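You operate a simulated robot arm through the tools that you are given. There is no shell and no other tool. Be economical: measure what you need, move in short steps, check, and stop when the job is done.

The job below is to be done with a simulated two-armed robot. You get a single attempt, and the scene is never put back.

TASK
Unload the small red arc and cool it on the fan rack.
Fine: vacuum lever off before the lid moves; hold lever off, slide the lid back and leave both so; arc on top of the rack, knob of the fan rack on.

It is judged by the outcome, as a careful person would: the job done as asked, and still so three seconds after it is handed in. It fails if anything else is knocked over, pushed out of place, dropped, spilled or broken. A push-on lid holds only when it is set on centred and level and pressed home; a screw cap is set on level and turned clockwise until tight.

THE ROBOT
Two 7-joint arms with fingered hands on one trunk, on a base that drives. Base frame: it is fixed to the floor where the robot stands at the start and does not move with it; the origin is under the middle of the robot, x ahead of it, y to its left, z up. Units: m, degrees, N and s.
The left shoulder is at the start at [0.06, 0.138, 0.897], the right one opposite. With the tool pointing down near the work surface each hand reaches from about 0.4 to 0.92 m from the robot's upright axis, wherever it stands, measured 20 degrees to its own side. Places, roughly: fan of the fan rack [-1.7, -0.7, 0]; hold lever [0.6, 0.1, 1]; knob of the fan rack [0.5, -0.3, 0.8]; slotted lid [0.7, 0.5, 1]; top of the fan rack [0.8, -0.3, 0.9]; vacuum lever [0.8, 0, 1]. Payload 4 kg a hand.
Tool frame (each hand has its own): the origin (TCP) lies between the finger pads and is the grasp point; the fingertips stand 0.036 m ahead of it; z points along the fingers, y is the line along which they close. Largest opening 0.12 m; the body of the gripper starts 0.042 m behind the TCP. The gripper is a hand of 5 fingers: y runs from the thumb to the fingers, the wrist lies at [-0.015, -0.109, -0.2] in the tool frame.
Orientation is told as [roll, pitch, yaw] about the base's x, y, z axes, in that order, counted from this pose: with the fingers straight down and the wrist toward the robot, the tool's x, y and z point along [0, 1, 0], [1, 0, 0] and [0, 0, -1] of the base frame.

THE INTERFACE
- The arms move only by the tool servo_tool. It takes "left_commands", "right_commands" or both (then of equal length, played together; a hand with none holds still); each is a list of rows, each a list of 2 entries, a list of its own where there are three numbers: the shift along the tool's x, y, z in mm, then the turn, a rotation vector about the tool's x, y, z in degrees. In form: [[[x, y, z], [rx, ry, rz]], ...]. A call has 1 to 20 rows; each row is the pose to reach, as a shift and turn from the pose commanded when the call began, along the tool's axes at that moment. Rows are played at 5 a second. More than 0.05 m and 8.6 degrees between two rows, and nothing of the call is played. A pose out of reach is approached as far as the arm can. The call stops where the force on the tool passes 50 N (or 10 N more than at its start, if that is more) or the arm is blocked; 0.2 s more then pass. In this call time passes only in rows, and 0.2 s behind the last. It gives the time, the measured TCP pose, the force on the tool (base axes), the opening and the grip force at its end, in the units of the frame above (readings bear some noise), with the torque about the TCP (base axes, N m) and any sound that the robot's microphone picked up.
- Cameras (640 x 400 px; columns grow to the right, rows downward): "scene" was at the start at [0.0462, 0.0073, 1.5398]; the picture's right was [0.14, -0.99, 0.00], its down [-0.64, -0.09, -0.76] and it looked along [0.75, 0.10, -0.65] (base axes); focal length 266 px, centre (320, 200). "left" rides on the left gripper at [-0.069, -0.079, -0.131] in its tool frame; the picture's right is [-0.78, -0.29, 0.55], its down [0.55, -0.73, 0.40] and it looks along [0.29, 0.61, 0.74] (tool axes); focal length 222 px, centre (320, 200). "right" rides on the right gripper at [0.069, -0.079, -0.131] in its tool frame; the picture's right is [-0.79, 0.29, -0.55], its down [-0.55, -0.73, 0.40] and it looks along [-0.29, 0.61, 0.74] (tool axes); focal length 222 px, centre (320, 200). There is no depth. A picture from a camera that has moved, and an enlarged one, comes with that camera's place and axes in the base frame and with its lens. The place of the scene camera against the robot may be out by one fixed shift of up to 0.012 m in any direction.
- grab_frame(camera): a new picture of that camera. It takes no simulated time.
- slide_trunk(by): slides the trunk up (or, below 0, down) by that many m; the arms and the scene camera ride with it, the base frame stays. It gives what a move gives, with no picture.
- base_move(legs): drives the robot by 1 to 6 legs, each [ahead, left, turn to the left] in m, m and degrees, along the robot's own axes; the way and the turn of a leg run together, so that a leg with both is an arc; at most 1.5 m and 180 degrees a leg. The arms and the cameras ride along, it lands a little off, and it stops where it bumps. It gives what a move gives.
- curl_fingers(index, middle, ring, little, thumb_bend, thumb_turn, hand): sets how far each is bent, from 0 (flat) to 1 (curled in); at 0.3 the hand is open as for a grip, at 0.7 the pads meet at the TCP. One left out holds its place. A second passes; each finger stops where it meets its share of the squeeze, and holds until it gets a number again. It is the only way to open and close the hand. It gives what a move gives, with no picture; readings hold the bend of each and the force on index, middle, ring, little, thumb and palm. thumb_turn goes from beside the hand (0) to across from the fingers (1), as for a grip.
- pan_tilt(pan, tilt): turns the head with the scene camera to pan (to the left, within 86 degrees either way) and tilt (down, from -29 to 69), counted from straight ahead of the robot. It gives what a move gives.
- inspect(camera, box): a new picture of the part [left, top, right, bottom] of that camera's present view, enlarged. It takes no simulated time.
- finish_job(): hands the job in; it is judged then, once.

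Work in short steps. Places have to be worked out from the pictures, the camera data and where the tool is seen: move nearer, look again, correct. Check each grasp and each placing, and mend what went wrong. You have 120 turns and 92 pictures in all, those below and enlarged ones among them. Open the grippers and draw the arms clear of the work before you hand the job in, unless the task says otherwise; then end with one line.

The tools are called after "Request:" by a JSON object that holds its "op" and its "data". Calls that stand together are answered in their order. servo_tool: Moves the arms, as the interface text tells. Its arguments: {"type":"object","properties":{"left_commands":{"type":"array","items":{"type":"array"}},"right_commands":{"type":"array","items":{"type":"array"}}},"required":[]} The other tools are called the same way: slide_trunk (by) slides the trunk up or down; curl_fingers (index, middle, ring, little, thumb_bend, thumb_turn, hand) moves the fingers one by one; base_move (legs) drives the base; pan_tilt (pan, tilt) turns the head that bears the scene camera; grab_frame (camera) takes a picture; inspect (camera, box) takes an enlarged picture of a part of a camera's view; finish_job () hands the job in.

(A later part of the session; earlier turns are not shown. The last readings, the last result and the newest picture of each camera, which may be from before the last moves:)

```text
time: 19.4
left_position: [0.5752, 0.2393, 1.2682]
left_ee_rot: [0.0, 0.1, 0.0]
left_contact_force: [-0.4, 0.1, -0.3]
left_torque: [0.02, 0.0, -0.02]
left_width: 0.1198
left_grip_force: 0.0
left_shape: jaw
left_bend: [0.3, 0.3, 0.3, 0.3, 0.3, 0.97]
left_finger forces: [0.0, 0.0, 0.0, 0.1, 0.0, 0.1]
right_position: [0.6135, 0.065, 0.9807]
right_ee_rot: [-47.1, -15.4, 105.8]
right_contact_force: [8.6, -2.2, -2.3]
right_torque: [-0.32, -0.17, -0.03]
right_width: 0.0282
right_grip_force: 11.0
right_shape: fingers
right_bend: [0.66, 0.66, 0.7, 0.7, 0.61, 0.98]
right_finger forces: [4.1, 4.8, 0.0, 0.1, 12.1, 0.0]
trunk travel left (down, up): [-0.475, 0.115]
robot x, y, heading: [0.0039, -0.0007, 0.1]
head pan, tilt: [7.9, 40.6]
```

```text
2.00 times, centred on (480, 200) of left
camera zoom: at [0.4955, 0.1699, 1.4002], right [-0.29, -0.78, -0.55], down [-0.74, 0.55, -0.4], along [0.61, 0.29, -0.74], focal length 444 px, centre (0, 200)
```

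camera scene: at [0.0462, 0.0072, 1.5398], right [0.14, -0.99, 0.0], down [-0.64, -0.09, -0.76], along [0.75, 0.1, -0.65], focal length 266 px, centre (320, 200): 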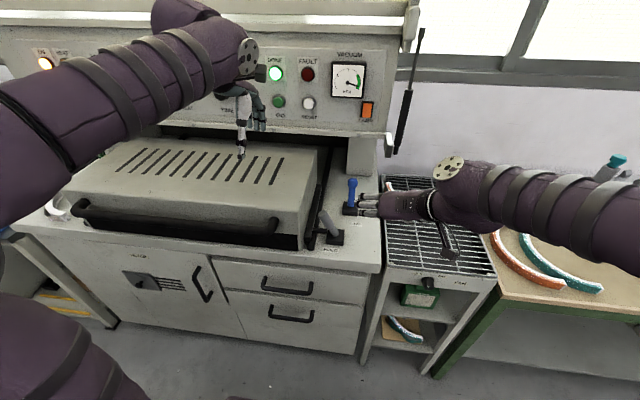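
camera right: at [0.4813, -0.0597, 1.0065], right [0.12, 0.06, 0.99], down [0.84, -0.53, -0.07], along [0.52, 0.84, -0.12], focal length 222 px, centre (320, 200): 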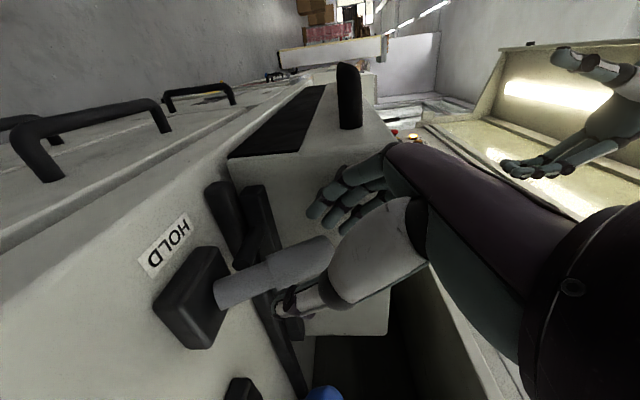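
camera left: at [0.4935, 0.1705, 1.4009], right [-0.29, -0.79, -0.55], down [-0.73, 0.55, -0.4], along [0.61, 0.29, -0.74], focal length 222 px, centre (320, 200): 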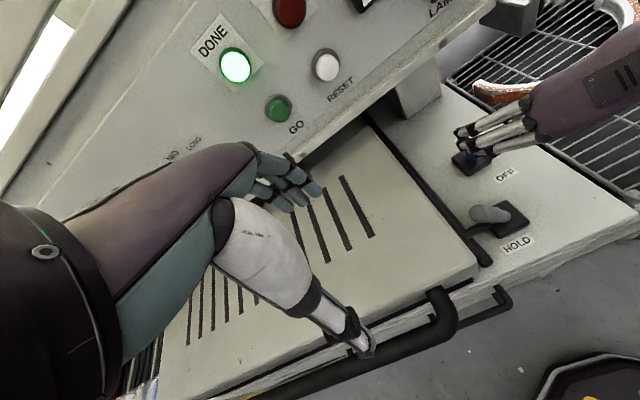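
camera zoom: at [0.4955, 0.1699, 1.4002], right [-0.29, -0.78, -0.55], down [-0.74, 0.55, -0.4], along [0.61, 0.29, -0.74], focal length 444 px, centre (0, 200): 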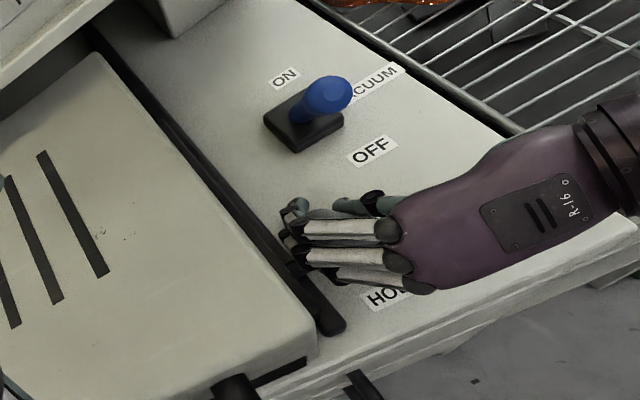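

The lever is pinched (28 mm wide, 11 N). I swing it to the right along its arc.

Request:
{"op": "servo_tool", "data": {"right_commands": [[[-3, -9, -7], [0, 0, 0]], [[-4, -17, -11], [0, 0, 0]], [[-4, -26, -15], [0, 0, 0]], [[-3, -36, -18], [0, 0, 0]], [[-1, -46, -20], [0, 0, 0]], [[0, -56, -22], [0, 0, 0]], [[3, -66, -23], [0, 0, 0]]]}}

Request:
{"op": "inspect", "data": {"camera": "left", "box": [380, 100, 580, 300]}}

Request:
{"op": "grab_frame", "data": {"camera": "right"}}

```text
time: 21.0
left_position: [0.5741, 0.2411, 1.2695]
left_ee_rot: [0.0, 0.0, 0.0]
left_contact_force: [0.7, -0.1, -0.3]
left_torque: [0.0, 0.01, -0.01]
left_width: 0.1194
left_grip_force: 0.0
left_shape: jaw
left_bend: [0.3, 0.3, 0.3, 0.3, 0.3, 0.97]
left_finger forces: [0.0, 0.0, 0.1, 0.1, 0.1, 0.0]
right_position: [0.6131, -0.001, 0.9792]
right_ee_rot: [-47.4, -15.5, 106.4]
right_contact_force: [10.7, 10.8, 10.5]
right_torque: [0.61, -0.37, -0.04]
right_width: 0.0242
right_grip_force: 12.2
right_shape: fingers
right_bend: [0.61, 0.68, 0.7, 0.7, 0.66, 0.97]
right_finger forces: [16.2, 2.9, 0.0, 0.1, 4.9, 0.1]
trunk travel left (down, up): [-0.475, 0.115]
robot x, y, heading: [-0.0014, 0.0018, 0.2]
head pan, tilt: [7.9, 40.6]
```

```text
2.00 times, centred on (480, 200) of left
camera zoom: at [0.4946, 0.172, 1.4006], right [-0.29, -0.79, -0.55], down [-0.74, 0.55, -0.4], along [0.61, 0.29, -0.74], focal length 444 px, centre (0, 200)
```

zoom: 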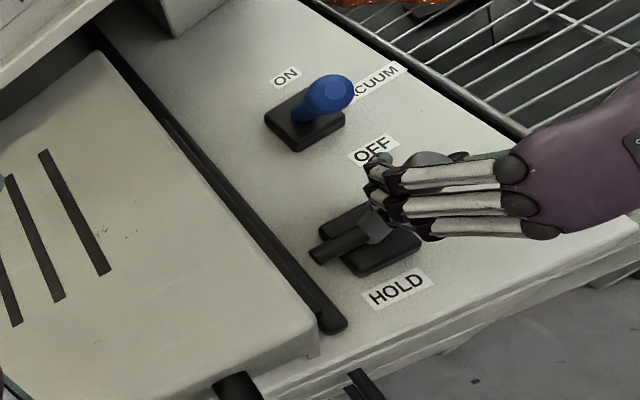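

```text
55 pictures are left
camera right: at [0.4999, -0.1226, 0.9943], right [0.12, 0.06, 0.99], down [0.85, -0.53, -0.07], along [0.52, 0.85, -0.11], focal length 222 px, centre (320, 200)
```

right: 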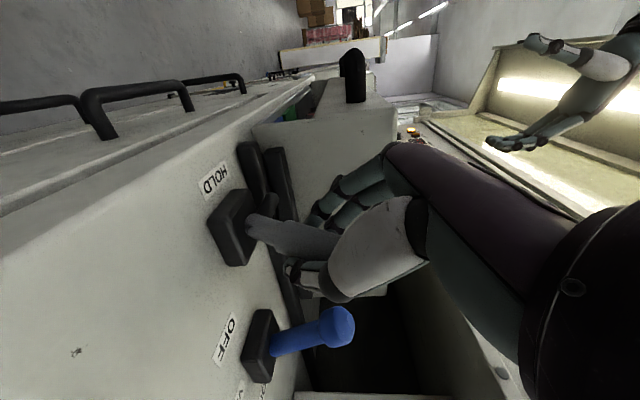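

The catch bar swung up: hold is off. Release and retreat up and back.

Request:
{"op": "curl_fingers", "data": {"hand": "right", "index": 0.35, "middle": 0.35, "ring": 0.35, "little": 0.35, "thumb_bend": 0.35}}

Request:
{"op": "servo_tool", "data": {"right_commands": [[[0, 15, -37], [0, 0, 0]], [[0, 30, -74], [0, 0, 0]], [[-10, 35, -110], [0, 0, 0]], [[-20, 0, -125], [0, 0, 0]], [[-20, -45, -135], [0, 0, 0]], [[-20, -90, -145], [0, 0, 0]], [[-20, -130, -145], [0, 0, 0]]]}}

Request:
{"op": "grab_frame", "data": {"camera": "scene"}}

Request:
{"op": "inspect", "data": {"camera": "left", "box": [380, 100, 580, 300]}}

```text
time: 22.0
left_position: [0.5738, 0.2386, 1.2703]
left_ee_rot: [0.0, 0.0, 0.0]
left_contact_force: [0.6, -0.4, 0.9]
left_torque: [-0.03, 0.01, -0.02]
left_width: 0.1196
left_grip_force: 0.1
left_shape: jaw
left_bend: [0.3, 0.3, 0.3, 0.3, 0.3, 0.97]
left_finger forces: [0.0, 0.1, 0.1, 0.1, 0.0, 0.0]
right_position: [0.6123, -0.0039, 0.977]
right_ee_rot: [-47.2, -15.4, 106.0]
right_contact_force: [1.1, -1.0, 0.0]
right_torque: [0.01, 0.02, 0.0]
right_width: 0.1042
right_grip_force: 0.0
right_shape: fingers
right_bend: [0.35, 0.35, 0.35, 0.35, 0.35, 0.97]
right_finger forces: [0.1, 0.1, 0.0, 0.0, 0.1, 0.0]
trunk travel left (down, up): [-0.475, 0.115]
robot x, y, heading: [0.0021, -0.0034, -0.0]
head pan, tilt: [7.9, 40.6]
```

```text
time: 23.6
left_position: [0.5733, 0.2386, 1.271]
left_ee_rot: [0.0, -0.1, 0.0]
left_contact_force: [0.5, 0.0, -0.2]
left_torque: [0.03, 0.0, -0.01]
left_width: 0.1199
left_grip_force: 0.2
left_shape: jaw
left_bend: [0.3, 0.3, 0.3, 0.3, 0.3, 0.97]
left_finger forces: [0.1, 0.0, 0.1, 0.1, 0.0, 0.0]
right_position: [0.5673, -0.1818, 1.0507]
right_ee_rot: [-47.1, -15.4, 106.1]
right_contact_force: [0.1, 0.2, -0.8]
right_torque: [0.01, -0.01, 0.04]
right_width: 0.1045
right_grip_force: 0.1
right_shape: fingers
right_bend: [0.35, 0.35, 0.35, 0.35, 0.35, 0.97]
right_finger forces: [0.0, 0.0, 0.0, 0.0, 0.1, 0.0]
trunk travel left (down, up): [-0.475, 0.115]
robot x, y, heading: [-0.0015, 0.0003, 0.2]
head pan, tilt: [7.9, 40.6]
```

```text
54 pictures are left
camera scene: at [0.0467, 0.0067, 1.5397], right [0.14, -0.99, 0.0], down [-0.65, -0.09, -0.76], along [0.75, 0.1, -0.65], focal length 266 px, centre (320, 200)
```

scene: 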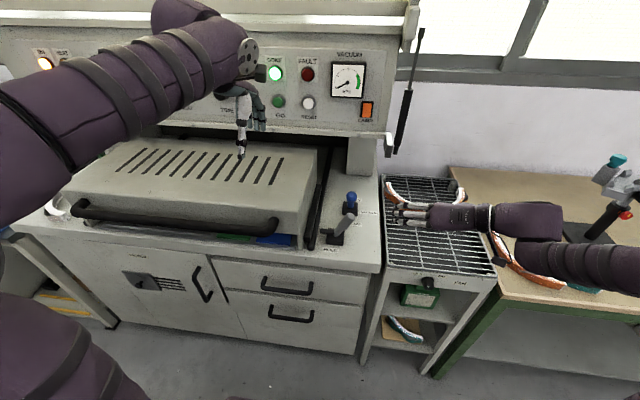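

```text
2.00 times, centred on (480, 200) of left
camera zoom: at [0.4948, 0.1695, 1.4005], right [-0.29, -0.78, -0.55], down [-0.73, 0.55, -0.4], along [0.61, 0.29, -0.74], focal length 444 px, centre (0, 200)
```

zoom: 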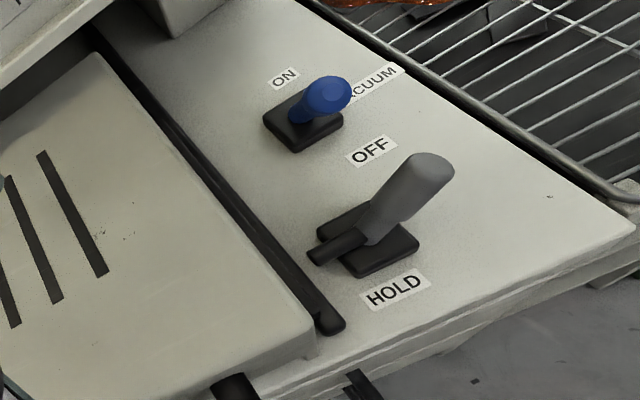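

Let me look at the lid front and handle closely.

Request:
{"op": "inspect", "data": {"camera": "scene", "box": [30, 120, 350, 280]}}

```text
2.00 times, centred on (190, 200) of scene
camera zoom: at [0.0467, 0.0067, 1.5397], right [0.14, -0.99, 0.0], down [-0.65, -0.09, -0.76], along [0.75, 0.1, -0.65], focal length 531 px, centre (580, 200)
```

zoom: 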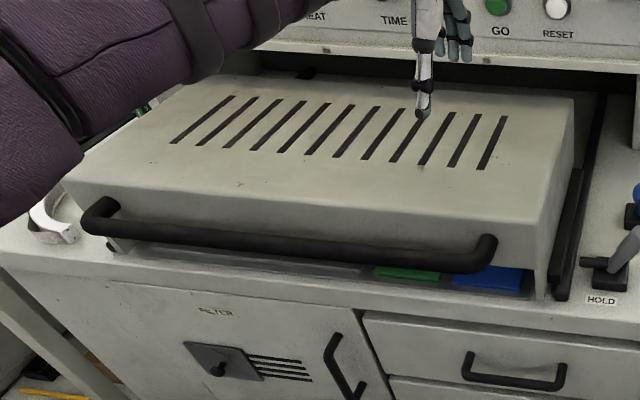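

Handle bar: from about (0.53, 0.20, 1.02) to (0.52, 0.78, 1.02). I'll push it back with the left fist; first bring the left hand in front of the lid with fingers tilted forward 60°.

Request:
{"op": "servo_tool", "data": {"left_commands": [[[0, -40, 0], [0, 0, 0]], [[20, -80, 0], [-7.5, 0, 0]], [[40, -115, 10], [-15, 0, 0]], [[60, -140, 20], [-22.5, 0, 0]], [[80, -160, 35], [-30, 0, 0]], [[100, -175, 50], [-37.5, 0, 0]], [[120, -185, 70], [-45, 0, 0]], [[140, -190, 90], [-52.5, 0, 0]], [[160, -190, 115], [-60, 0, 0]]]}}

Request:
{"op": "curl_fingers", "data": {"hand": "left", "index": 1, "middle": 1, "ring": 1, "little": 1, "thumb_bend": 1}}

Request:
{"op": "grab_frame", "data": {"camera": "scene"}}

Request:
{"op": "grab_frame", "data": {"camera": "left"}}

```text
time: 25.6
left_position: [0.3833, 0.3995, 1.1554]
left_ee_rot: [-0.4, -60.1, 0.3]
left_contact_force: [0.2, 0.2, -0.2]
left_torque: [-0.01, -0.05, -0.04]
left_width: 0.1197
left_grip_force: 0.0
left_shape: jaw
left_bend: [0.3, 0.3, 0.3, 0.3, 0.3, 0.97]
left_finger forces: [0.0, 0.0, 0.0, 0.1, 0.0, 0.0]
right_position: [0.5662, -0.1789, 1.0519]
right_ee_rot: [-47.1, -15.3, 105.9]
right_contact_force: [-0.3, 0.3, 0.3]
right_torque: [0.0, 0.03, 0.01]
right_width: 0.1044
right_grip_force: 0.1
right_shape: fingers
right_bend: [0.35, 0.35, 0.35, 0.35, 0.35, 0.97]
right_finger forces: [0.0, 0.0, 0.0, 0.1, 0.1, 0.1]
trunk travel left (down, up): [-0.475, 0.115]
robot x, y, heading: [0.0007, 0.0003, -0.0]
head pan, tilt: [7.9, 40.6]
```

```text
time: 26.6
left_position: [0.3843, 0.3988, 1.1558]
left_ee_rot: [0.0, -60.0, 0.0]
left_contact_force: [0.6, -0.3, 0.4]
left_torque: [0.01, 0.0, 0.02]
left_width: 0.0186
left_grip_force: 0.1
left_shape: fingers
left_bend: [0.86, 1.0, 1.0, 1.0, 0.94, 0.93]
left_finger forces: [0.0, 0.1, 0.1, 0.1, 0.0, 0.0]
right_position: [0.5665, -0.1807, 1.0499]
right_ee_rot: [-47.0, -15.3, 106.1]
right_contact_force: [-0.7, -0.6, 0.9]
right_torque: [-0.02, 0.0, 0.0]
right_width: 0.1045
right_grip_force: 0.1
right_shape: fingers
right_bend: [0.35, 0.35, 0.35, 0.35, 0.35, 0.97]
right_finger forces: [0.1, 0.1, 0.0, 0.1, 0.0, 0.1]
trunk travel left (down, up): [-0.475, 0.115]
robot x, y, heading: [0.0013, 0.0013, 0.2]
head pan, tilt: [7.9, 40.6]
```

```text
51 pictures are left
camera scene: at [0.0461, 0.0074, 1.5398], right [0.14, -0.99, 0.0], down [-0.64, -0.09, -0.76], along [0.75, 0.1, -0.65], focal length 266 px, centre (320, 200)
```

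scene: 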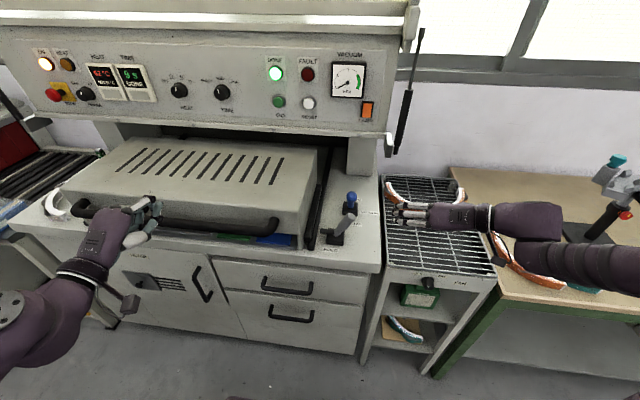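

```text
50 pictures are left
camera left: at [0.2306, 0.33, 1.1515], right [0.33, -0.78, -0.53], down [-0.02, 0.55, -0.84], along [0.94, 0.29, 0.16], focal length 222 px, centre (320, 200)
```

left: 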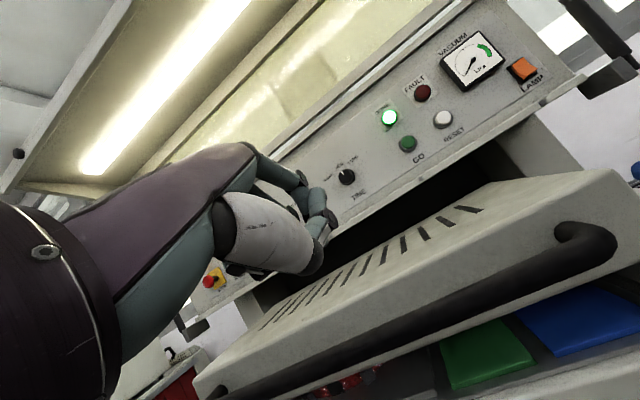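

The red sparkly piece is visible under the lid. Handle bar now measured at x≈0.545, z≈1.0. Lower the fist to bar height and bring it near.

Request:
{"op": "servo_tool", "data": {"left_commands": [[[0, -40, 23], [0, 0, 0]], [[0, -80, 46], [0, 0, 0]], [[0, -125, 72], [0, 0, 0]], [[0, -110, 105], [0, 0, 0]], [[0, -90, 140], [0, 0, 0]]]}}

Request:
{"op": "grab_frame", "data": {"camera": "scene"}}

Request:
{"op": "grab_frame", "data": {"camera": "left"}}

```text
refused: row 3 steps farther than a row can; nothing moved
```

```text
49 pictures are left
camera scene: at [0.0461, 0.0074, 1.5398], right [0.14, -0.99, 0.0], down [-0.64, -0.09, -0.76], along [0.75, 0.1, -0.65], focal length 266 px, centre (320, 200)
```

scene: 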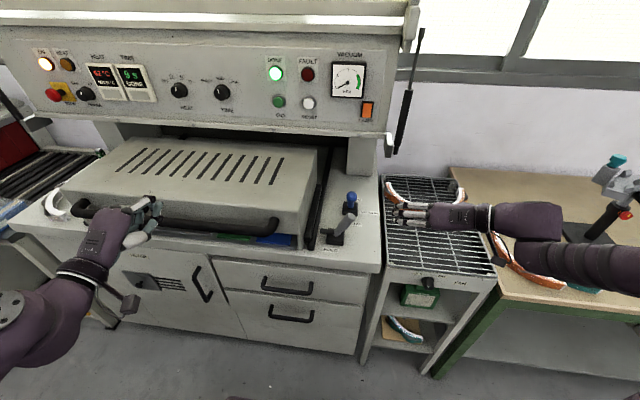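

```text
48 pictures are left
camera left: at [0.2306, 0.33, 1.1515], right [0.33, -0.78, -0.53], down [-0.02, 0.55, -0.84], along [0.94, 0.29, 0.16], focal length 222 px, centre (320, 200)
```

left: 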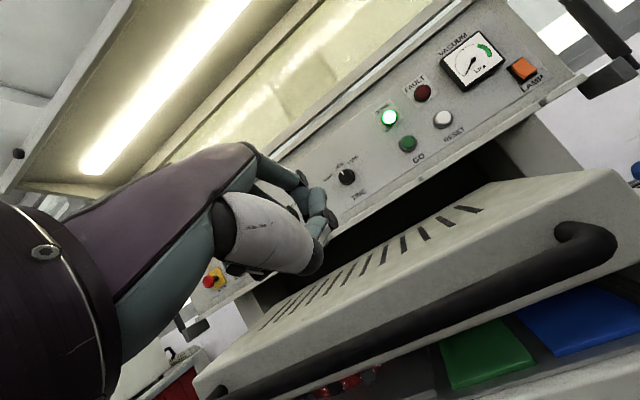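

Too long a row again; smaller rows (under 45 mm), no bundled pictures.

Request:
{"op": "servo_tool", "data": {"left_commands": [[[0, -35, 20], [0, 0, 0]], [[0, -70, 40], [0, 0, 0]], [[0, -105, 60], [0, 0, 0]], [[0, -125, 72], [0, 0, 0]], [[0, -112, 105], [0, 0, 0]], [[0, -92, 138], [0, 0, 0]]]}}

```text
time: 28.0
left_position: [0.4566, 0.3996, 1.0062]
left_ee_rot: [0.0, -60.0, 0.0]
left_contact_force: [0.2, -0.1, -0.4]
left_torque: [0.0, 0.01, 0.02]
left_width: 0.0185
left_grip_force: 0.0
left_shape: fingers
left_bend: [0.86, 1.0, 1.0, 1.0, 0.94, 0.93]
left_finger forces: [0.0, 0.0, 0.1, 0.1, 0.0, 0.0]
right_position: [0.5676, -0.1807, 1.0515]
right_ee_rot: [-47.1, -15.4, 106.0]
right_contact_force: [0.6, 0.3, 0.5]
right_torque: [0.0, 0.04, 0.01]
right_width: 0.1044
right_grip_force: 0.1
right_shape: fingers
right_bend: [0.35, 0.35, 0.35, 0.35, 0.35, 0.97]
right_finger forces: [0.0, 0.0, 0.0, 0.1, 0.0, 0.1]
trunk travel left (down, up): [-0.475, 0.115]
robot x, y, heading: [-0.0012, 0.0012, 0.0]
head pan, tilt: [7.9, 40.6]
```

Now push forward gently toward the bar, in 20 mm rows along base x.

Request:
{"op": "servo_tool", "data": {"left_commands": [[[0, 10, 17], [0, 0, 0]], [[0, 20, 35], [0, 0, 0]], [[0, 30, 52], [0, 0, 0]], [[0, 40, 70], [0, 0, 0]], [[0, 50, 87], [0, 0, 0]]]}}

Request:
{"op": "grab_frame", "data": {"camera": "scene"}}

```text
time: 29.2
left_position: [0.5575, 0.3997, 1.0048]
left_ee_rot: [0.0, -60.0, 0.1]
left_contact_force: [0.8, 0.4, -0.6]
left_torque: [-0.01, 0.02, 0.04]
left_width: 0.0198
left_grip_force: 0.0
left_shape: fingers
left_bend: [0.87, 1.0, 1.0, 1.0, 0.96, 0.92]
left_finger forces: [0.0, 0.1, 0.0, 0.0, 0.0, 0.0]
right_position: [0.5678, -0.1812, 1.0509]
right_ee_rot: [-47.2, -15.5, 106.0]
right_contact_force: [0.0, 1.1, 0.3]
right_torque: [0.03, 0.03, -0.01]
right_width: 0.1046
right_grip_force: 0.1
right_shape: fingers
right_bend: [0.35, 0.35, 0.35, 0.35, 0.35, 0.97]
right_finger forces: [0.0, 0.0, 0.0, 0.1, 0.0, 0.1]
trunk travel left (down, up): [-0.475, 0.115]
robot x, y, heading: [-0.0001, 0.0014, -0.2]
head pan, tilt: [7.9, 40.6]
```

```text
47 pictures are left
camera scene: at [0.0468, 0.0074, 1.5396], right [0.14, -0.99, 0.0], down [-0.65, -0.09, -0.76], along [0.75, 0.1, -0.65], focal length 266 px, centre (320, 200)
```

scene: 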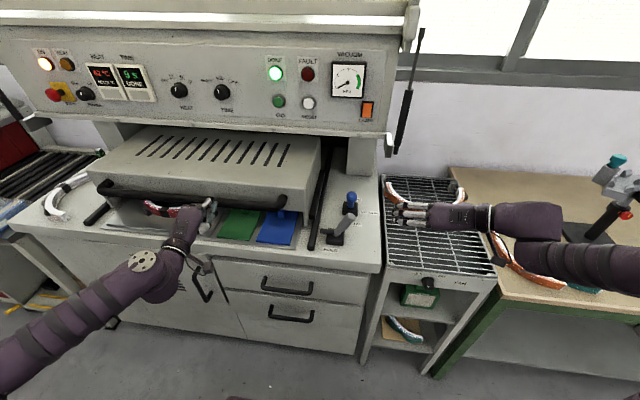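

The lid slides freely. The arc is left of the hand and below it; continue pushing.

Request:
{"op": "servo_tool", "data": {"left_commands": [[[0, 10, 17], [0, 0, 0]], [[0, 20, 35], [0, 0, 0]], [[0, 30, 52], [0, 0, 0]], [[0, 40, 70], [0, 0, 0]], [[0, 50, 87], [0, 0, 0]], [[0, 60, 104], [0, 0, 0]], [[0, 70, 121], [0, 0, 0]]]}}

Request:
{"op": "grab_frame", "data": {"camera": "scene"}}

```text
time: 30.8
left_position: [0.6982, 0.3997, 1.0061]
left_ee_rot: [0.0, -60.0, 0.0]
left_contact_force: [-0.4, 0.0, -0.1]
left_torque: [-0.04, -0.03, 0.0]
left_width: 0.0202
left_grip_force: 0.1
left_shape: fingers
left_bend: [0.88, 1.0, 1.0, 1.0, 0.97, 0.92]
left_finger forces: [0.1, 0.0, 0.0, 0.1, 0.1, 0.0]
right_position: [0.5665, -0.1823, 1.0506]
right_ee_rot: [-47.1, -15.3, 106.0]
right_contact_force: [0.6, 0.1, -0.3]
right_torque: [0.0, 0.01, -0.01]
right_width: 0.1046
right_grip_force: 0.0
right_shape: fingers
right_bend: [0.35, 0.35, 0.35, 0.35, 0.35, 0.97]
right_finger forces: [0.1, 0.1, 0.0, 0.1, 0.0, 0.1]
trunk travel left (down, up): [-0.475, 0.115]
robot x, y, heading: [-0.0029, 0.0007, 0.0]
head pan, tilt: [7.9, 40.6]
```

```text
46 pictures are left
camera scene: at [0.0469, 0.0072, 1.5397], right [0.14, -0.99, 0.0], down [-0.65, -0.09, -0.76], along [0.75, 0.1, -0.65], focal length 266 px, centre (320, 200)
```

scene: 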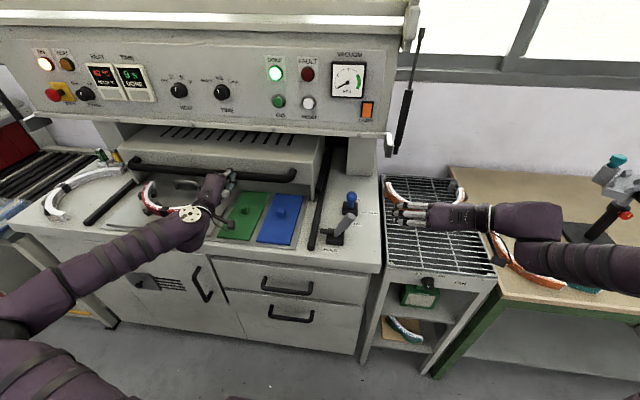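

Still free; continue back until it stops.

Request:
{"op": "servo_tool", "data": {"left_commands": [[[0, 10, 17], [0, 0, 0]], [[0, 20, 35], [0, 0, 0]], [[0, 30, 52], [0, 0, 0]], [[0, 40, 70], [0, 0, 0]], [[0, 50, 87], [0, 0, 0]]]}}

Request:
{"op": "grab_frame", "data": {"camera": "scene"}}

Request:
{"op": "grab_frame", "data": {"camera": "left"}}

```text
time: 32.0
left_position: [0.7995, 0.3999, 1.0054]
left_ee_rot: [-0.1, -60.0, 0.0]
left_contact_force: [-0.5, 0.7, -0.9]
left_torque: [0.01, 0.04, -0.02]
left_width: 0.0205
left_grip_force: 0.0
left_shape: fingers
left_bend: [0.89, 1.0, 1.0, 1.0, 0.97, 0.92]
left_finger forces: [0.0, 0.0, 0.0, 0.1, 0.1, 0.1]
right_position: [0.5667, -0.1799, 1.0507]
right_ee_rot: [-47.1, -15.4, 105.9]
right_contact_force: [-0.6, -0.6, 0.6]
right_torque: [0.03, 0.01, 0.0]
right_width: 0.1045
right_grip_force: 0.0
right_shape: fingers
right_bend: [0.35, 0.35, 0.35, 0.35, 0.35, 0.97]
right_finger forces: [0.0, 0.0, 0.0, 0.1, 0.0, 0.0]
trunk travel left (down, up): [-0.475, 0.115]
robot x, y, heading: [0.0002, 0.0016, -0.0]
head pan, tilt: [7.9, 40.6]
```

```text
45 pictures are left
camera scene: at [0.0471, 0.0074, 1.5396], right [0.14, -0.99, 0.0], down [-0.65, -0.09, -0.76], along [0.75, 0.1, -0.65], focal length 266 px, centre (320, 200)
```

scene: 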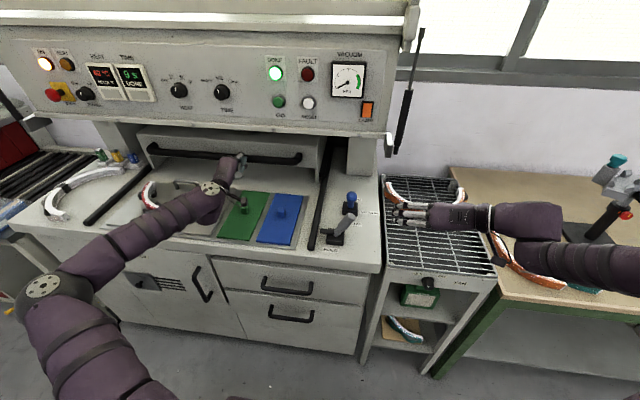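

```text
44 pictures are left
camera left: at [0.6457, 0.3301, 1.0013], right [0.33, -0.79, -0.53], down [-0.02, 0.55, -0.84], along [0.94, 0.29, 0.16], focal length 222 px, centre (320, 200)
```

left: 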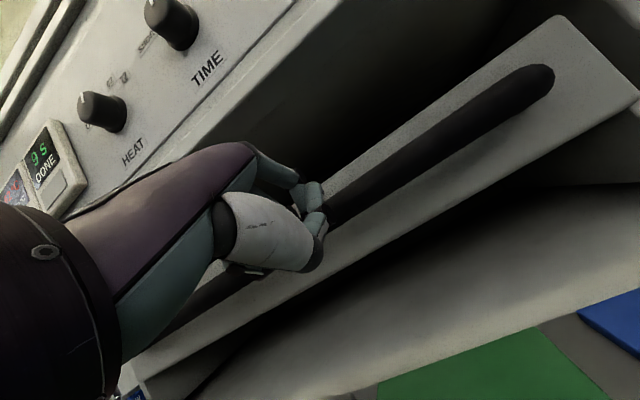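

Continue; the lid has not hit its stop yet.

Request:
{"op": "servo_tool", "data": {"left_commands": [[[0, 10, 17], [0, 0, 0]], [[0, 20, 35], [0, 0, 0]], [[0, 30, 52], [0, 0, 0]], [[0, 40, 70], [0, 0, 0]], [[0, 50, 87], [0, 0, 0]]]}}

Request:
{"op": "grab_frame", "data": {"camera": "scene"}}

```text
time: 32.6
left_position: [0.83, 0.3988, 1.0154]
left_ee_rot: [-0.1, -60.6, -0.1]
left_contact_force: [-39.6, -3.8, 12.9]
left_torque: [-0.1, -0.42, -0.47]
left_width: 0.0312
left_grip_force: 45.3
left_shape: fingers
left_bend: [0.93, 1.0, 1.0, 1.0, 0.99, 0.89]
left_finger forces: [45.7, 0.1, 0.0, 0.0, 44.8, 0.0]
right_position: [0.5624, -0.1787, 1.0551]
right_ee_rot: [-47.4, -15.2, 106.2]
right_contact_force: [0.5, -0.4, 0.2]
right_torque: [0.01, -0.01, -0.01]
right_width: 0.1045
right_grip_force: 0.0
right_shape: fingers
right_bend: [0.35, 0.35, 0.35, 0.35, 0.35, 0.97]
right_finger forces: [0.0, 0.0, 0.1, 0.0, 0.0, 0.1]
trunk travel left (down, up): [-0.475, 0.115]
robot x, y, heading: [-0.0036, -0.0009, 0.3]
head pan, tilt: [7.9, 40.6]
stopped in row 3 (left hand): the force on the tool passed its limit (the readings are from after the stop); the commanded pose is now the measured one
```

```text
43 pictures are left
camera scene: at [0.0378, 0.0063, 1.5402], right [0.14, -0.99, 0.0], down [-0.64, -0.09, -0.76], along [0.75, 0.11, -0.65], focal length 266 px, centre (320, 200)
```

scene: 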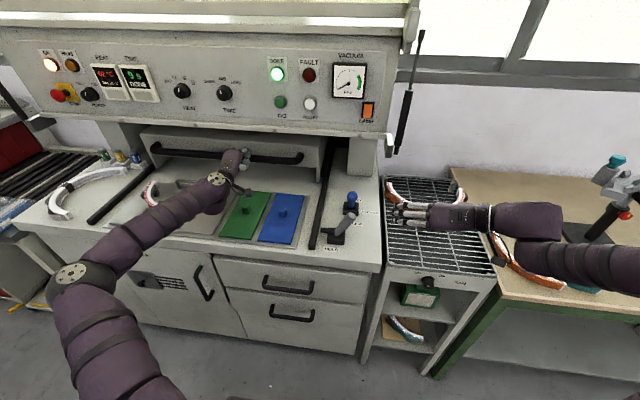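

The lid is at its end stop, about 0.3 m back. Retract the left hand along the same path and raise it to see the bed.

Request:
{"op": "servo_tool", "data": {"left_commands": [[[0, -15, -26], [0, 0, 0]], [[0, -35, -60], [0, 0, 0]], [[0, -55, -95], [0, 0, 0]], [[0, -75, -130], [0, 0, 0]], [[0, -95, -165], [0, 0, 0]], [[0, -115, -200], [0, 0, 0]], [[0, -135, -235], [0, 0, 0]], [[0, -155, -270], [0, 0, 0]], [[0, -175, -303], [0, 0, 0]], [[0, -140, -323], [0, 0, 0]], [[0, -105, -343], [0, 0, 0]], [[0, -70, -363], [0, 0, 0]], [[0, -35, -383], [0, 0, 0]]]}}

Request:
{"op": "grab_frame", "data": {"camera": "scene"}}

Request:
{"op": "inspect", "data": {"camera": "scene", "box": [20, 120, 340, 260]}}

```text
time: 35.4
left_position: [0.4843, 0.4, 1.1684]
left_ee_rot: [-0.1, -60.2, -0.2]
left_contact_force: [0.0, -0.2, 0.0]
left_torque: [-0.01, -0.02, 0.02]
left_width: 0.0302
left_grip_force: 0.0
left_shape: fingers
left_bend: [0.93, 1.0, 1.0, 1.0, 0.98, 0.89]
left_finger forces: [0.0, 0.0, 0.0, 0.0, 0.1, 0.1]
right_position: [0.5664, -0.1798, 1.0511]
right_ee_rot: [-47.2, -15.4, 106.1]
right_contact_force: [0.7, -0.6, -0.7]
right_torque: [0.03, 0.01, -0.02]
right_width: 0.1042
right_grip_force: 0.0
right_shape: fingers
right_bend: [0.35, 0.35, 0.35, 0.35, 0.35, 0.97]
right_finger forces: [0.0, 0.1, 0.0, 0.0, 0.1, 0.0]
trunk travel left (down, up): [-0.475, 0.115]
robot x, y, heading: [-0.004, -0.0039, -0.1]
head pan, tilt: [7.9, 40.6]
```

```text
42 pictures are left
camera scene: at [0.0452, 0.0068, 1.5397], right [0.14, -0.99, 0.0], down [-0.64, -0.09, -0.76], along [0.75, 0.11, -0.65], focal length 266 px, centre (320, 200)
```

scene: 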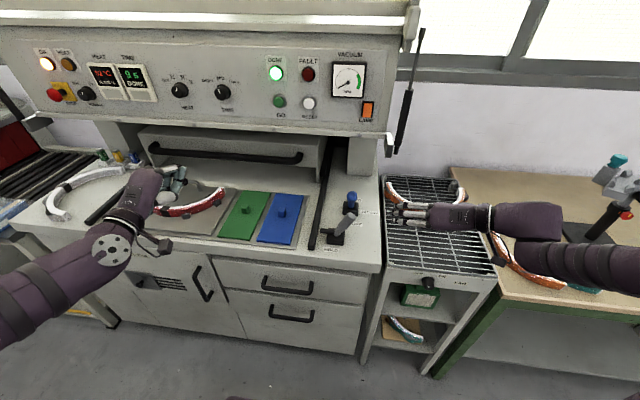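

```text
2.00 times, centred on (180, 190) of scene
camera zoom: at [0.0452, 0.0068, 1.5397], right [0.14, -0.99, 0.0], down [-0.64, -0.09, -0.76], along [0.75, 0.11, -0.65], focal length 531 px, centre (600, 220)
```

zoom: 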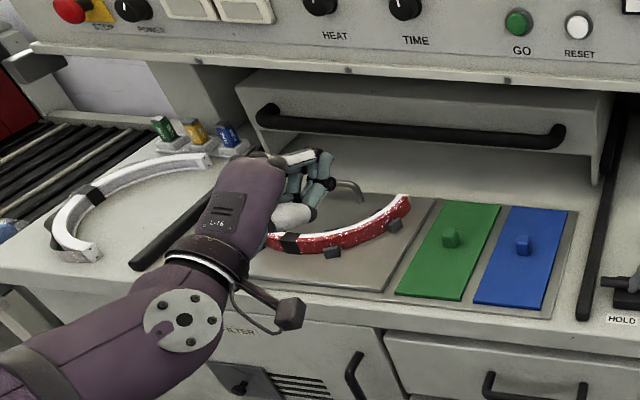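

The red sparkly arc lies on the bed, partly hidden by the hand. Rotate the left hand back to fingers down, higher, and open it.

Request:
{"op": "servo_tool", "data": {"left_commands": [[[0, 30, -30], [8, 0, 0]], [[0, 50, -50], [16, 0, 0]], [[0, 60, -70], [24, 0, 0]], [[0, 65, -90], [32, 0, 0]], [[0, 70, -100], [40, 0, 0]], [[0, 70, -100], [48, 0, 0]], [[0, 70, -100], [56, 0, 0]], [[0, 70, -100], [60, 0, 0]]]}}

Request:
{"op": "curl_fingers", "data": {"hand": "left", "index": 0.3, "middle": 0.3, "ring": 0.3, "little": 0.3, "thumb_bend": 0.3, "thumb_turn": 0.97}}

Request:
{"op": "inspect", "data": {"camera": "scene", "box": [20, 120, 340, 260]}}

Request:
{"op": "grab_frame", "data": {"camera": "left"}}

```text
time: 37.2
left_position: [0.4316, 0.4009, 1.2802]
left_ee_rot: [-0.1, -0.1, -0.1]
left_contact_force: [-0.4, 0.1, 0.3]
left_torque: [0.02, -0.01, -0.03]
left_width: 0.0304
left_grip_force: 0.1
left_shape: fingers
left_bend: [0.93, 1.0, 1.0, 1.0, 0.98, 0.89]
left_finger forces: [0.1, 0.1, 0.0, 0.1, 0.1, 0.1]
right_position: [0.5676, -0.1789, 1.0515]
right_ee_rot: [-47.0, -15.3, 106.1]
right_contact_force: [1.2, 0.4, 0.6]
right_torque: [-0.02, -0.01, -0.01]
right_width: 0.1043
right_grip_force: 0.0
right_shape: fingers
right_bend: [0.35, 0.35, 0.35, 0.35, 0.35, 0.97]
right_finger forces: [0.1, 0.0, 0.0, 0.0, 0.0, 0.1]
trunk travel left (down, up): [-0.475, 0.115]
robot x, y, heading: [0.002, -0.0005, 0.4]
head pan, tilt: [7.9, 40.6]
```

```text
time: 38.2
left_position: [0.4325, 0.3995, 1.2792]
left_ee_rot: [-0.1, -0.2, -0.2]
left_contact_force: [-0.2, 0.2, 0.6]
left_torque: [0.01, 0.01, -0.02]
left_width: 0.1193
left_grip_force: 0.0
left_shape: fingers
left_bend: [0.3, 0.3, 0.3, 0.3, 0.3, 0.94]
left_finger forces: [0.0, 0.0, 0.1, 0.1, 0.0, 0.0]
right_position: [0.5664, -0.1799, 1.0511]
right_ee_rot: [-47.1, -15.4, 106.1]
right_contact_force: [0.7, 0.2, -0.4]
right_torque: [-0.02, 0.01, -0.01]
right_width: 0.1043
right_grip_force: 0.1
right_shape: fingers
right_bend: [0.35, 0.35, 0.35, 0.35, 0.35, 0.97]
right_finger forces: [0.1, 0.0, 0.0, 0.0, 0.0, 0.1]
trunk travel left (down, up): [-0.475, 0.115]
robot x, y, heading: [0.0039, -0.0016, 0.1]
head pan, tilt: [7.9, 40.6]
```

```text
2.00 times, centred on (180, 190) of scene
camera zoom: at [0.0453, 0.0073, 1.5398], right [0.14, -0.99, 0.0], down [-0.64, -0.09, -0.76], along [0.75, 0.11, -0.65], focal length 531 px, centre (600, 220)
```

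zoom: 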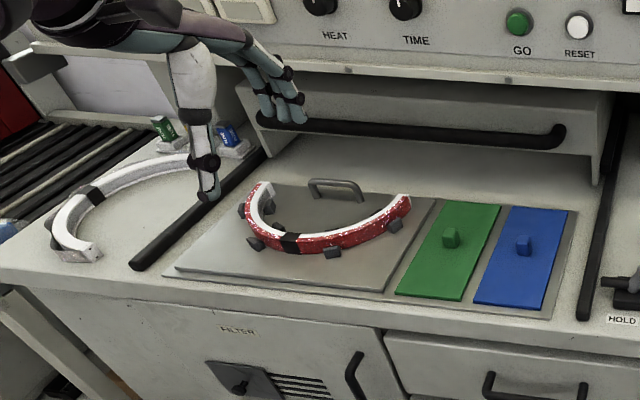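

```text
39 pictures are left
camera left: at [0.3537, 0.3318, 1.4099], right [-0.29, -0.78, -0.55], down [-0.73, 0.55, -0.4], along [0.62, 0.28, -0.73], focal length 222 px, centre (320, 200)
```

left: 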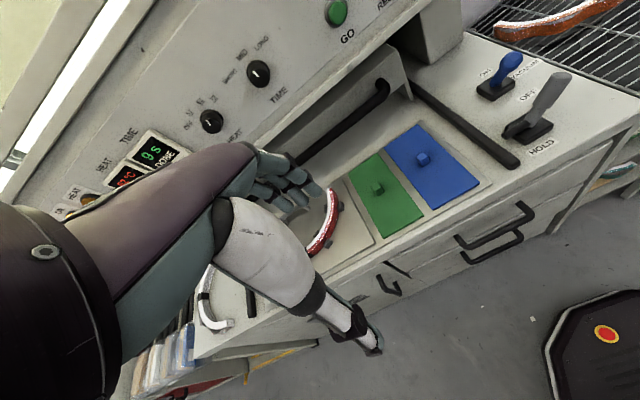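

The red arc is a half ring: bottom (black mark) at about (0.65, 0.65), ends near (0.79, 0.51) and (0.78, 0.79), held between pegs. I raise the right hand, then drive left 0.25 m so the left hand can work comfortably.

Request:
{"op": "servo_tool", "data": {"right_commands": [[[-8, 15, -38], [0, 0, 0]], [[-17, 30, -76], [0, 0, 0]], [[-26, 48, -115], [0, 0, 0]], [[-35, 66, -160], [0, 0, 0]]]}}

Request:
{"op": "base_move", "data": {"legs": [[0, 0.25, 0]]}}

Request:
{"op": "grab_frame", "data": {"camera": "left"}}

Request:
{"op": "grab_frame", "data": {"camera": "scene"}}

```text
time: 39.2
left_position: [0.4313, 0.4011, 1.2801]
left_ee_rot: [-0.2, -0.3, -0.1]
left_contact_force: [-0.2, 0.1, 0.1]
left_torque: [0.01, -0.01, -0.01]
left_width: 0.1193
left_grip_force: 0.1
left_shape: fingers
left_bend: [0.3, 0.3, 0.3, 0.3, 0.3, 0.94]
left_finger forces: [0.0, 0.0, 0.0, 0.0, 0.0, 0.0]
right_position: [0.4679, -0.1777, 1.1983]
right_ee_rot: [-47.1, -15.3, 106.0]
right_contact_force: [0.5, 0.5, -0.4]
right_torque: [-0.02, 0.0, -0.02]
right_width: 0.1046
right_grip_force: 0.1
right_shape: fingers
right_bend: [0.35, 0.35, 0.35, 0.35, 0.35, 0.97]
right_finger forces: [0.0, 0.0, 0.0, 0.0, 0.1, 0.1]
trunk travel left (down, up): [-0.475, 0.115]
robot x, y, heading: [-0.0004, -0.0005, 0.1]
head pan, tilt: [7.9, 40.6]
```

```text
time: 41.1
left_position: [0.4327, 0.6518, 1.2789]
left_ee_rot: [-0.1, -0.2, -0.1]
left_contact_force: [0.6, 0.1, -0.1]
left_torque: [-0.02, 0.01, -0.02]
left_width: 0.119
left_grip_force: 0.1
left_shape: fingers
left_bend: [0.3, 0.3, 0.3, 0.3, 0.3, 0.94]
left_finger forces: [0.0, 0.0, 0.1, 0.0, 0.0, 0.1]
right_position: [0.469, 0.0725, 1.197]
right_ee_rot: [-47.1, -15.3, 106.2]
right_contact_force: [0.5, -0.7, 0.1]
right_torque: [-0.01, 0.03, 0.01]
right_width: 0.1045
right_grip_force: 0.0
right_shape: fingers
right_bend: [0.35, 0.35, 0.35, 0.35, 0.35, 0.97]
right_finger forces: [0.0, 0.1, 0.1, 0.0, 0.0, 0.1]
trunk travel left (down, up): [-0.475, 0.115]
robot x, y, heading: [0.0005, 0.2492, 0.2]
head pan, tilt: [7.9, 40.6]
```

```text
38 pictures are left
camera left: at [0.3531, 0.5826, 1.4096], right [-0.29, -0.79, -0.55], down [-0.73, 0.55, -0.4], along [0.62, 0.28, -0.74], focal length 222 px, centre (320, 200)
```

left: 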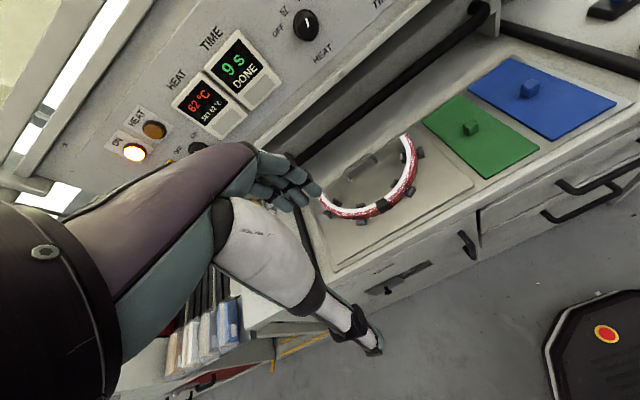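

```text
37 pictures are left
camera scene: at [0.0448, 0.2582, 1.5397], right [0.14, -0.99, 0.0], down [-0.64, -0.09, -0.76], along [0.75, 0.1, -0.65], focal length 266 px, centre (320, 200)
```

scene: 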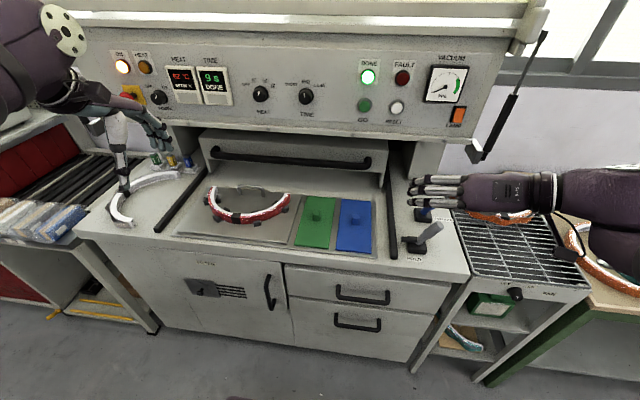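

Request:
{"op": "inspect", "data": {"camera": "scene", "box": [180, 165, 320, 255]}}

Request:
{"op": "inspect", "data": {"camera": "left", "box": [300, 120, 460, 240]}}

```text
4.44 times, centred on (250, 210) of scene
camera zoom: at [0.0448, 0.2582, 1.5397], right [0.14, -0.99, 0.0], down [-0.64, -0.09, -0.76], along [0.75, 0.1, -0.65], focal length 1181 px, centre (631, 156)
```

zoom: 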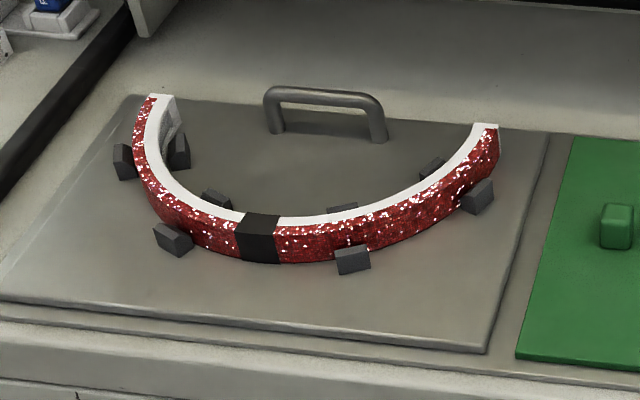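

```text
3.33 times, centred on (380, 180) of left
camera zoom: at [0.3531, 0.5826, 1.4096], right [-0.29, -0.79, -0.55], down [-0.73, 0.55, -0.4], along [0.62, 0.28, -0.74], focal length 740 px, centre (120, 267)
```

zoom: 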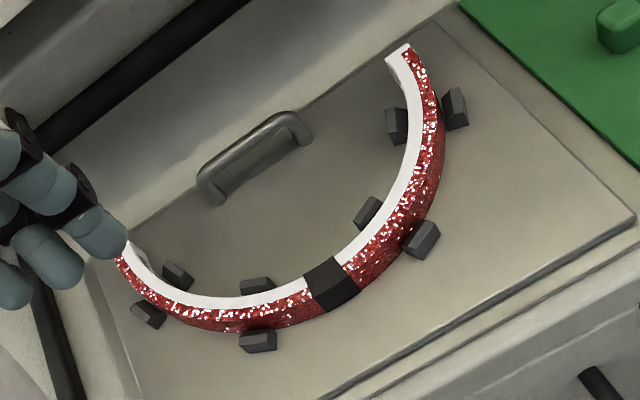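

Arc band top at (0.633, 0.615, 0.93), bed at z≈0.895, pegs about 20 mm tall, inner pegs at y≈0.57 and 0.67. I'll grip at the black band with thumb outside and three fingers inside between the pegs (little finger curled away). Move above first.

Request:
{"op": "curl_fingers", "data": {"hand": "left", "little": 1}}

Request:
{"op": "servo_tool", "data": {"left_commands": [[[-5, 30, 35], [0, 0, 0]], [[-10, 60, 70], [0, 0, 0]], [[-15, 90, 105], [0, 0, 0]], [[-20, 120, 140], [0, 0, 0]], [[-22, 150, 175], [0, 0, 0]], [[-22, 180, 205], [0, 0, 0]], [[-22, 200, 240], [0, 0, 0]]]}}

Request:
{"op": "grab_frame", "data": {"camera": "left"}}

Request:
{"op": "inspect", "data": {"camera": "scene", "box": [180, 145, 320, 255]}}

```text
time: 42.1
left_position: [0.4327, 0.6509, 1.2792]
left_ee_rot: [-0.2, -0.2, -0.1]
left_contact_force: [0.4, -0.7, 0.1]
left_torque: [0.03, -0.01, -0.03]
left_width: 0.1193
left_grip_force: 0.0
left_shape: fingers
left_bend: [0.3, 0.3, 0.3, 1.0, 0.3, 0.94]
left_finger forces: [0.1, 0.0, 0.1, 0.1, 0.0, 0.0]
right_position: [0.468, 0.0711, 1.1982]
right_ee_rot: [-47.1, -15.4, 106.1]
right_contact_force: [-0.2, 0.2, 0.3]
right_torque: [0.02, 0.0, 0.02]
right_width: 0.1042
right_grip_force: 0.2
right_shape: fingers
right_bend: [0.35, 0.35, 0.35, 0.35, 0.35, 0.97]
right_finger forces: [0.0, 0.1, 0.1, 0.1, 0.0, 0.0]
trunk travel left (down, up): [-0.475, 0.115]
robot x, y, heading: [0.0015, 0.2534, 0.2]
head pan, tilt: [7.9, 40.6]
```

```text
time: 43.7
left_position: [0.6343, 0.6279, 1.0391]
left_ee_rot: [-0.1, -0.2, -0.1]
left_contact_force: [0.7, 0.1, 0.4]
left_torque: [0.01, 0.0, -0.02]
left_width: 0.1197
left_grip_force: 0.1
left_shape: fingers
left_bend: [0.3, 0.3, 0.3, 1.0, 0.3, 0.94]
left_finger forces: [0.0, 0.0, 0.0, 0.0, 0.0, 0.1]
right_position: [0.4702, 0.073, 1.1987]
right_ee_rot: [-47.1, -15.5, 106.1]
right_contact_force: [0.7, -1.0, 0.1]
right_torque: [0.01, 0.03, 0.03]
right_width: 0.1045
right_grip_force: 0.1
right_shape: fingers
right_bend: [0.35, 0.35, 0.35, 0.35, 0.35, 0.97]
right_finger forces: [0.0, 0.0, 0.1, 0.1, 0.0, 0.1]
trunk travel left (down, up): [-0.475, 0.115]
robot x, y, heading: [-0.002, 0.2485, 0.1]
head pan, tilt: [7.9, 40.6]
```

```text
34 pictures are left
camera left: at [0.5542, 0.5589, 1.1699], right [-0.29, -0.78, -0.55], down [-0.73, 0.55, -0.4], along [0.62, 0.28, -0.73], focal length 222 px, centre (320, 200)
```

left: 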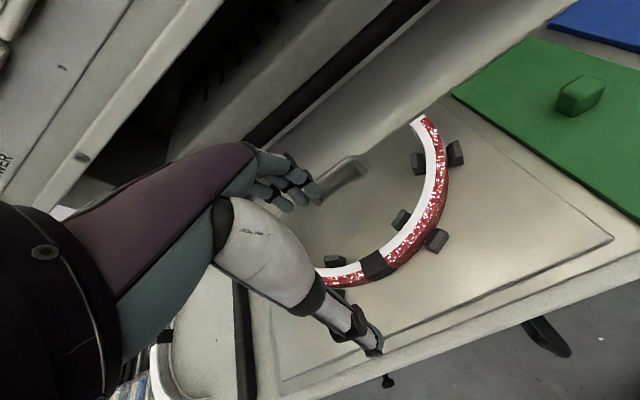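

```text
3.64 times, centred on (250, 200) of scene
camera zoom: at [0.0457, 0.2571, 1.5397], right [0.14, -0.99, 0.0], down [-0.65, -0.09, -0.76], along [0.75, 0.11, -0.65], focal length 966 px, centre (574, 200)
```

zoom: 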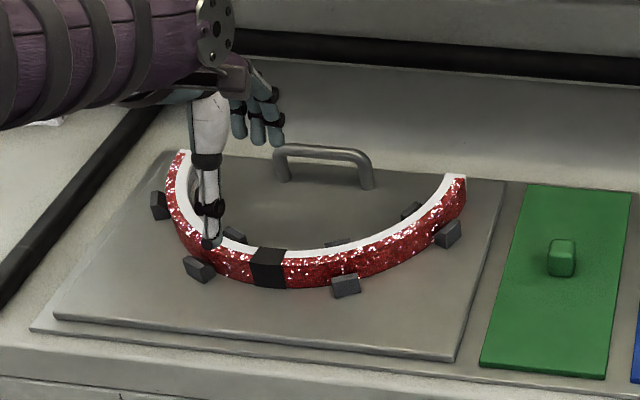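

Fingers span roughly y 0.61–0.66 with the thumb at 0.632; shifting 13 mm right centres them between the pegs. Then descend to TCP z≈0.939.

Request:
{"op": "servo_tool", "data": {"left_commands": [[[-13, 3, 0], [0, 0, 0]], [[-13, 3, 35], [0, 0, 0]], [[-13, 3, 65], [0, 0, 0]], [[-13, 3, 82], [0, 0, 0]], [[-13, 3, 92], [0, 0, 0]], [[-13, 3, 100], [0, 0, 0]]]}}

Request:
{"op": "grab_frame", "data": {"camera": "left"}}

Request:
{"op": "inspect", "data": {"camera": "scene", "box": [180, 145, 320, 255]}}

```text
time: 45.1
left_position: [0.6368, 0.6156, 0.94]
left_ee_rot: [-0.1, -0.1, 0.0]
left_contact_force: [0.1, -0.3, -0.5]
left_torque: [0.05, 0.0, 0.0]
left_width: 0.1193
left_grip_force: 0.0
left_shape: fingers
left_bend: [0.3, 0.3, 0.3, 1.0, 0.3, 0.94]
left_finger forces: [0.1, 0.0, 0.1, 0.0, 0.0, 0.0]
right_position: [0.4689, 0.0707, 1.1992]
right_ee_rot: [-47.1, -15.3, 106.2]
right_contact_force: [0.0, -0.6, -0.3]
right_torque: [0.04, -0.03, -0.01]
right_width: 0.1044
right_grip_force: 0.1
right_shape: fingers
right_bend: [0.35, 0.35, 0.35, 0.35, 0.35, 0.97]
right_finger forces: [0.1, 0.1, 0.0, 0.0, 0.1, 0.1]
trunk travel left (down, up): [-0.475, 0.115]
robot x, y, heading: [-0.0009, 0.2471, 0.1]
head pan, tilt: [7.9, 40.6]
```

```text
32 pictures are left
camera left: at [0.557, 0.5457, 1.0699], right [-0.29, -0.78, -0.55], down [-0.73, 0.55, -0.4], along [0.61, 0.28, -0.74], focal length 222 px, centre (320, 200)
```

left: 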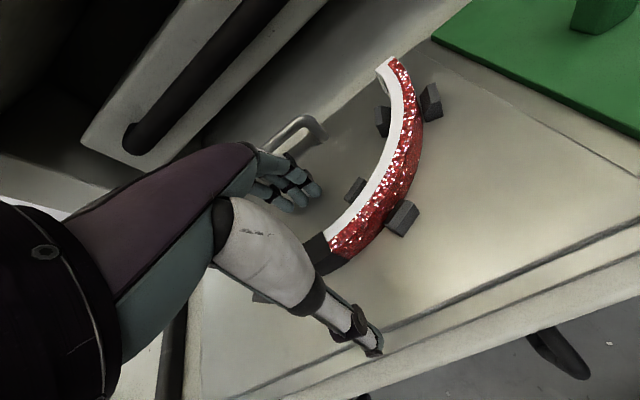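

```text
3.64 times, centred on (250, 200) of scene
camera zoom: at [0.045, 0.2569, 1.5398], right [0.14, -0.99, 0.0], down [-0.64, -0.09, -0.76], along [0.75, 0.11, -0.65], focal length 966 px, centre (574, 200)
```

zoom: 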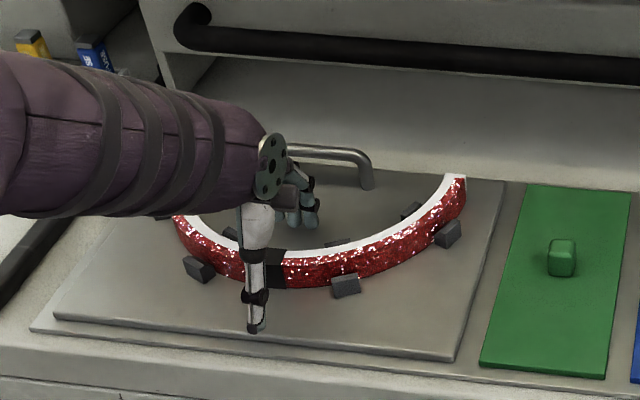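

No contacts; the thumb is outside the band, fingers inside. Close the three fingers and thumb.

Request:
{"op": "curl_fingers", "data": {"hand": "left", "index": 0.75, "middle": 0.75, "ring": 0.75, "thumb_bend": 0.75}}

Request:
{"op": "grab_frame", "data": {"camera": "left"}}

```text
time: 46.1
left_position: [0.6372, 0.6128, 0.9396]
left_ee_rot: [-0.1, -0.2, -0.2]
left_contact_force: [2.7, -3.0, -1.4]
left_torque: [-0.08, -0.06, -0.3]
left_width: 0.0151
left_grip_force: 20.9
left_shape: fingers
left_bend: [0.73, 0.73, 0.73, 1.0, 0.65, 0.98]
left_finger forces: [7.6, 7.6, 7.0, 0.1, 19.2, 0.1]
right_position: [0.47, 0.071, 1.1981]
right_ee_rot: [-47.1, -15.4, 106.1]
right_contact_force: [0.2, 0.2, 0.1]
right_torque: [0.0, -0.02, 0.0]
right_width: 0.1045
right_grip_force: 0.1
right_shape: fingers
right_bend: [0.35, 0.35, 0.35, 0.35, 0.35, 0.97]
right_finger forces: [0.0, 0.1, 0.0, 0.0, 0.0, 0.0]
trunk travel left (down, up): [-0.475, 0.115]
robot x, y, heading: [-0.0043, 0.2513, -0.3]
head pan, tilt: [7.9, 40.6]
```

```text
30 pictures are left
camera left: at [0.5575, 0.5449, 1.0704], right [-0.29, -0.78, -0.55], down [-0.73, 0.55, -0.4], along [0.62, 0.28, -0.73], focal length 222 px, centre (320, 200)
```

left: 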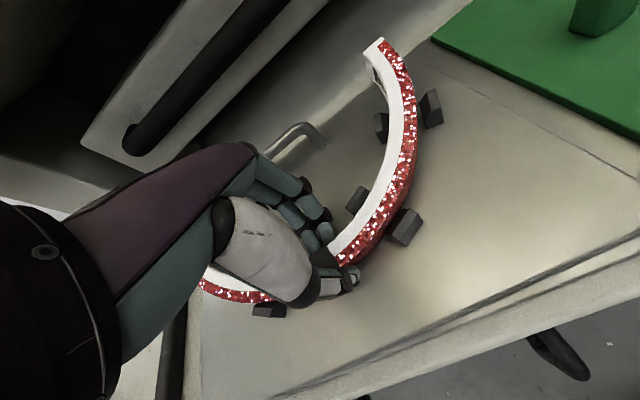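

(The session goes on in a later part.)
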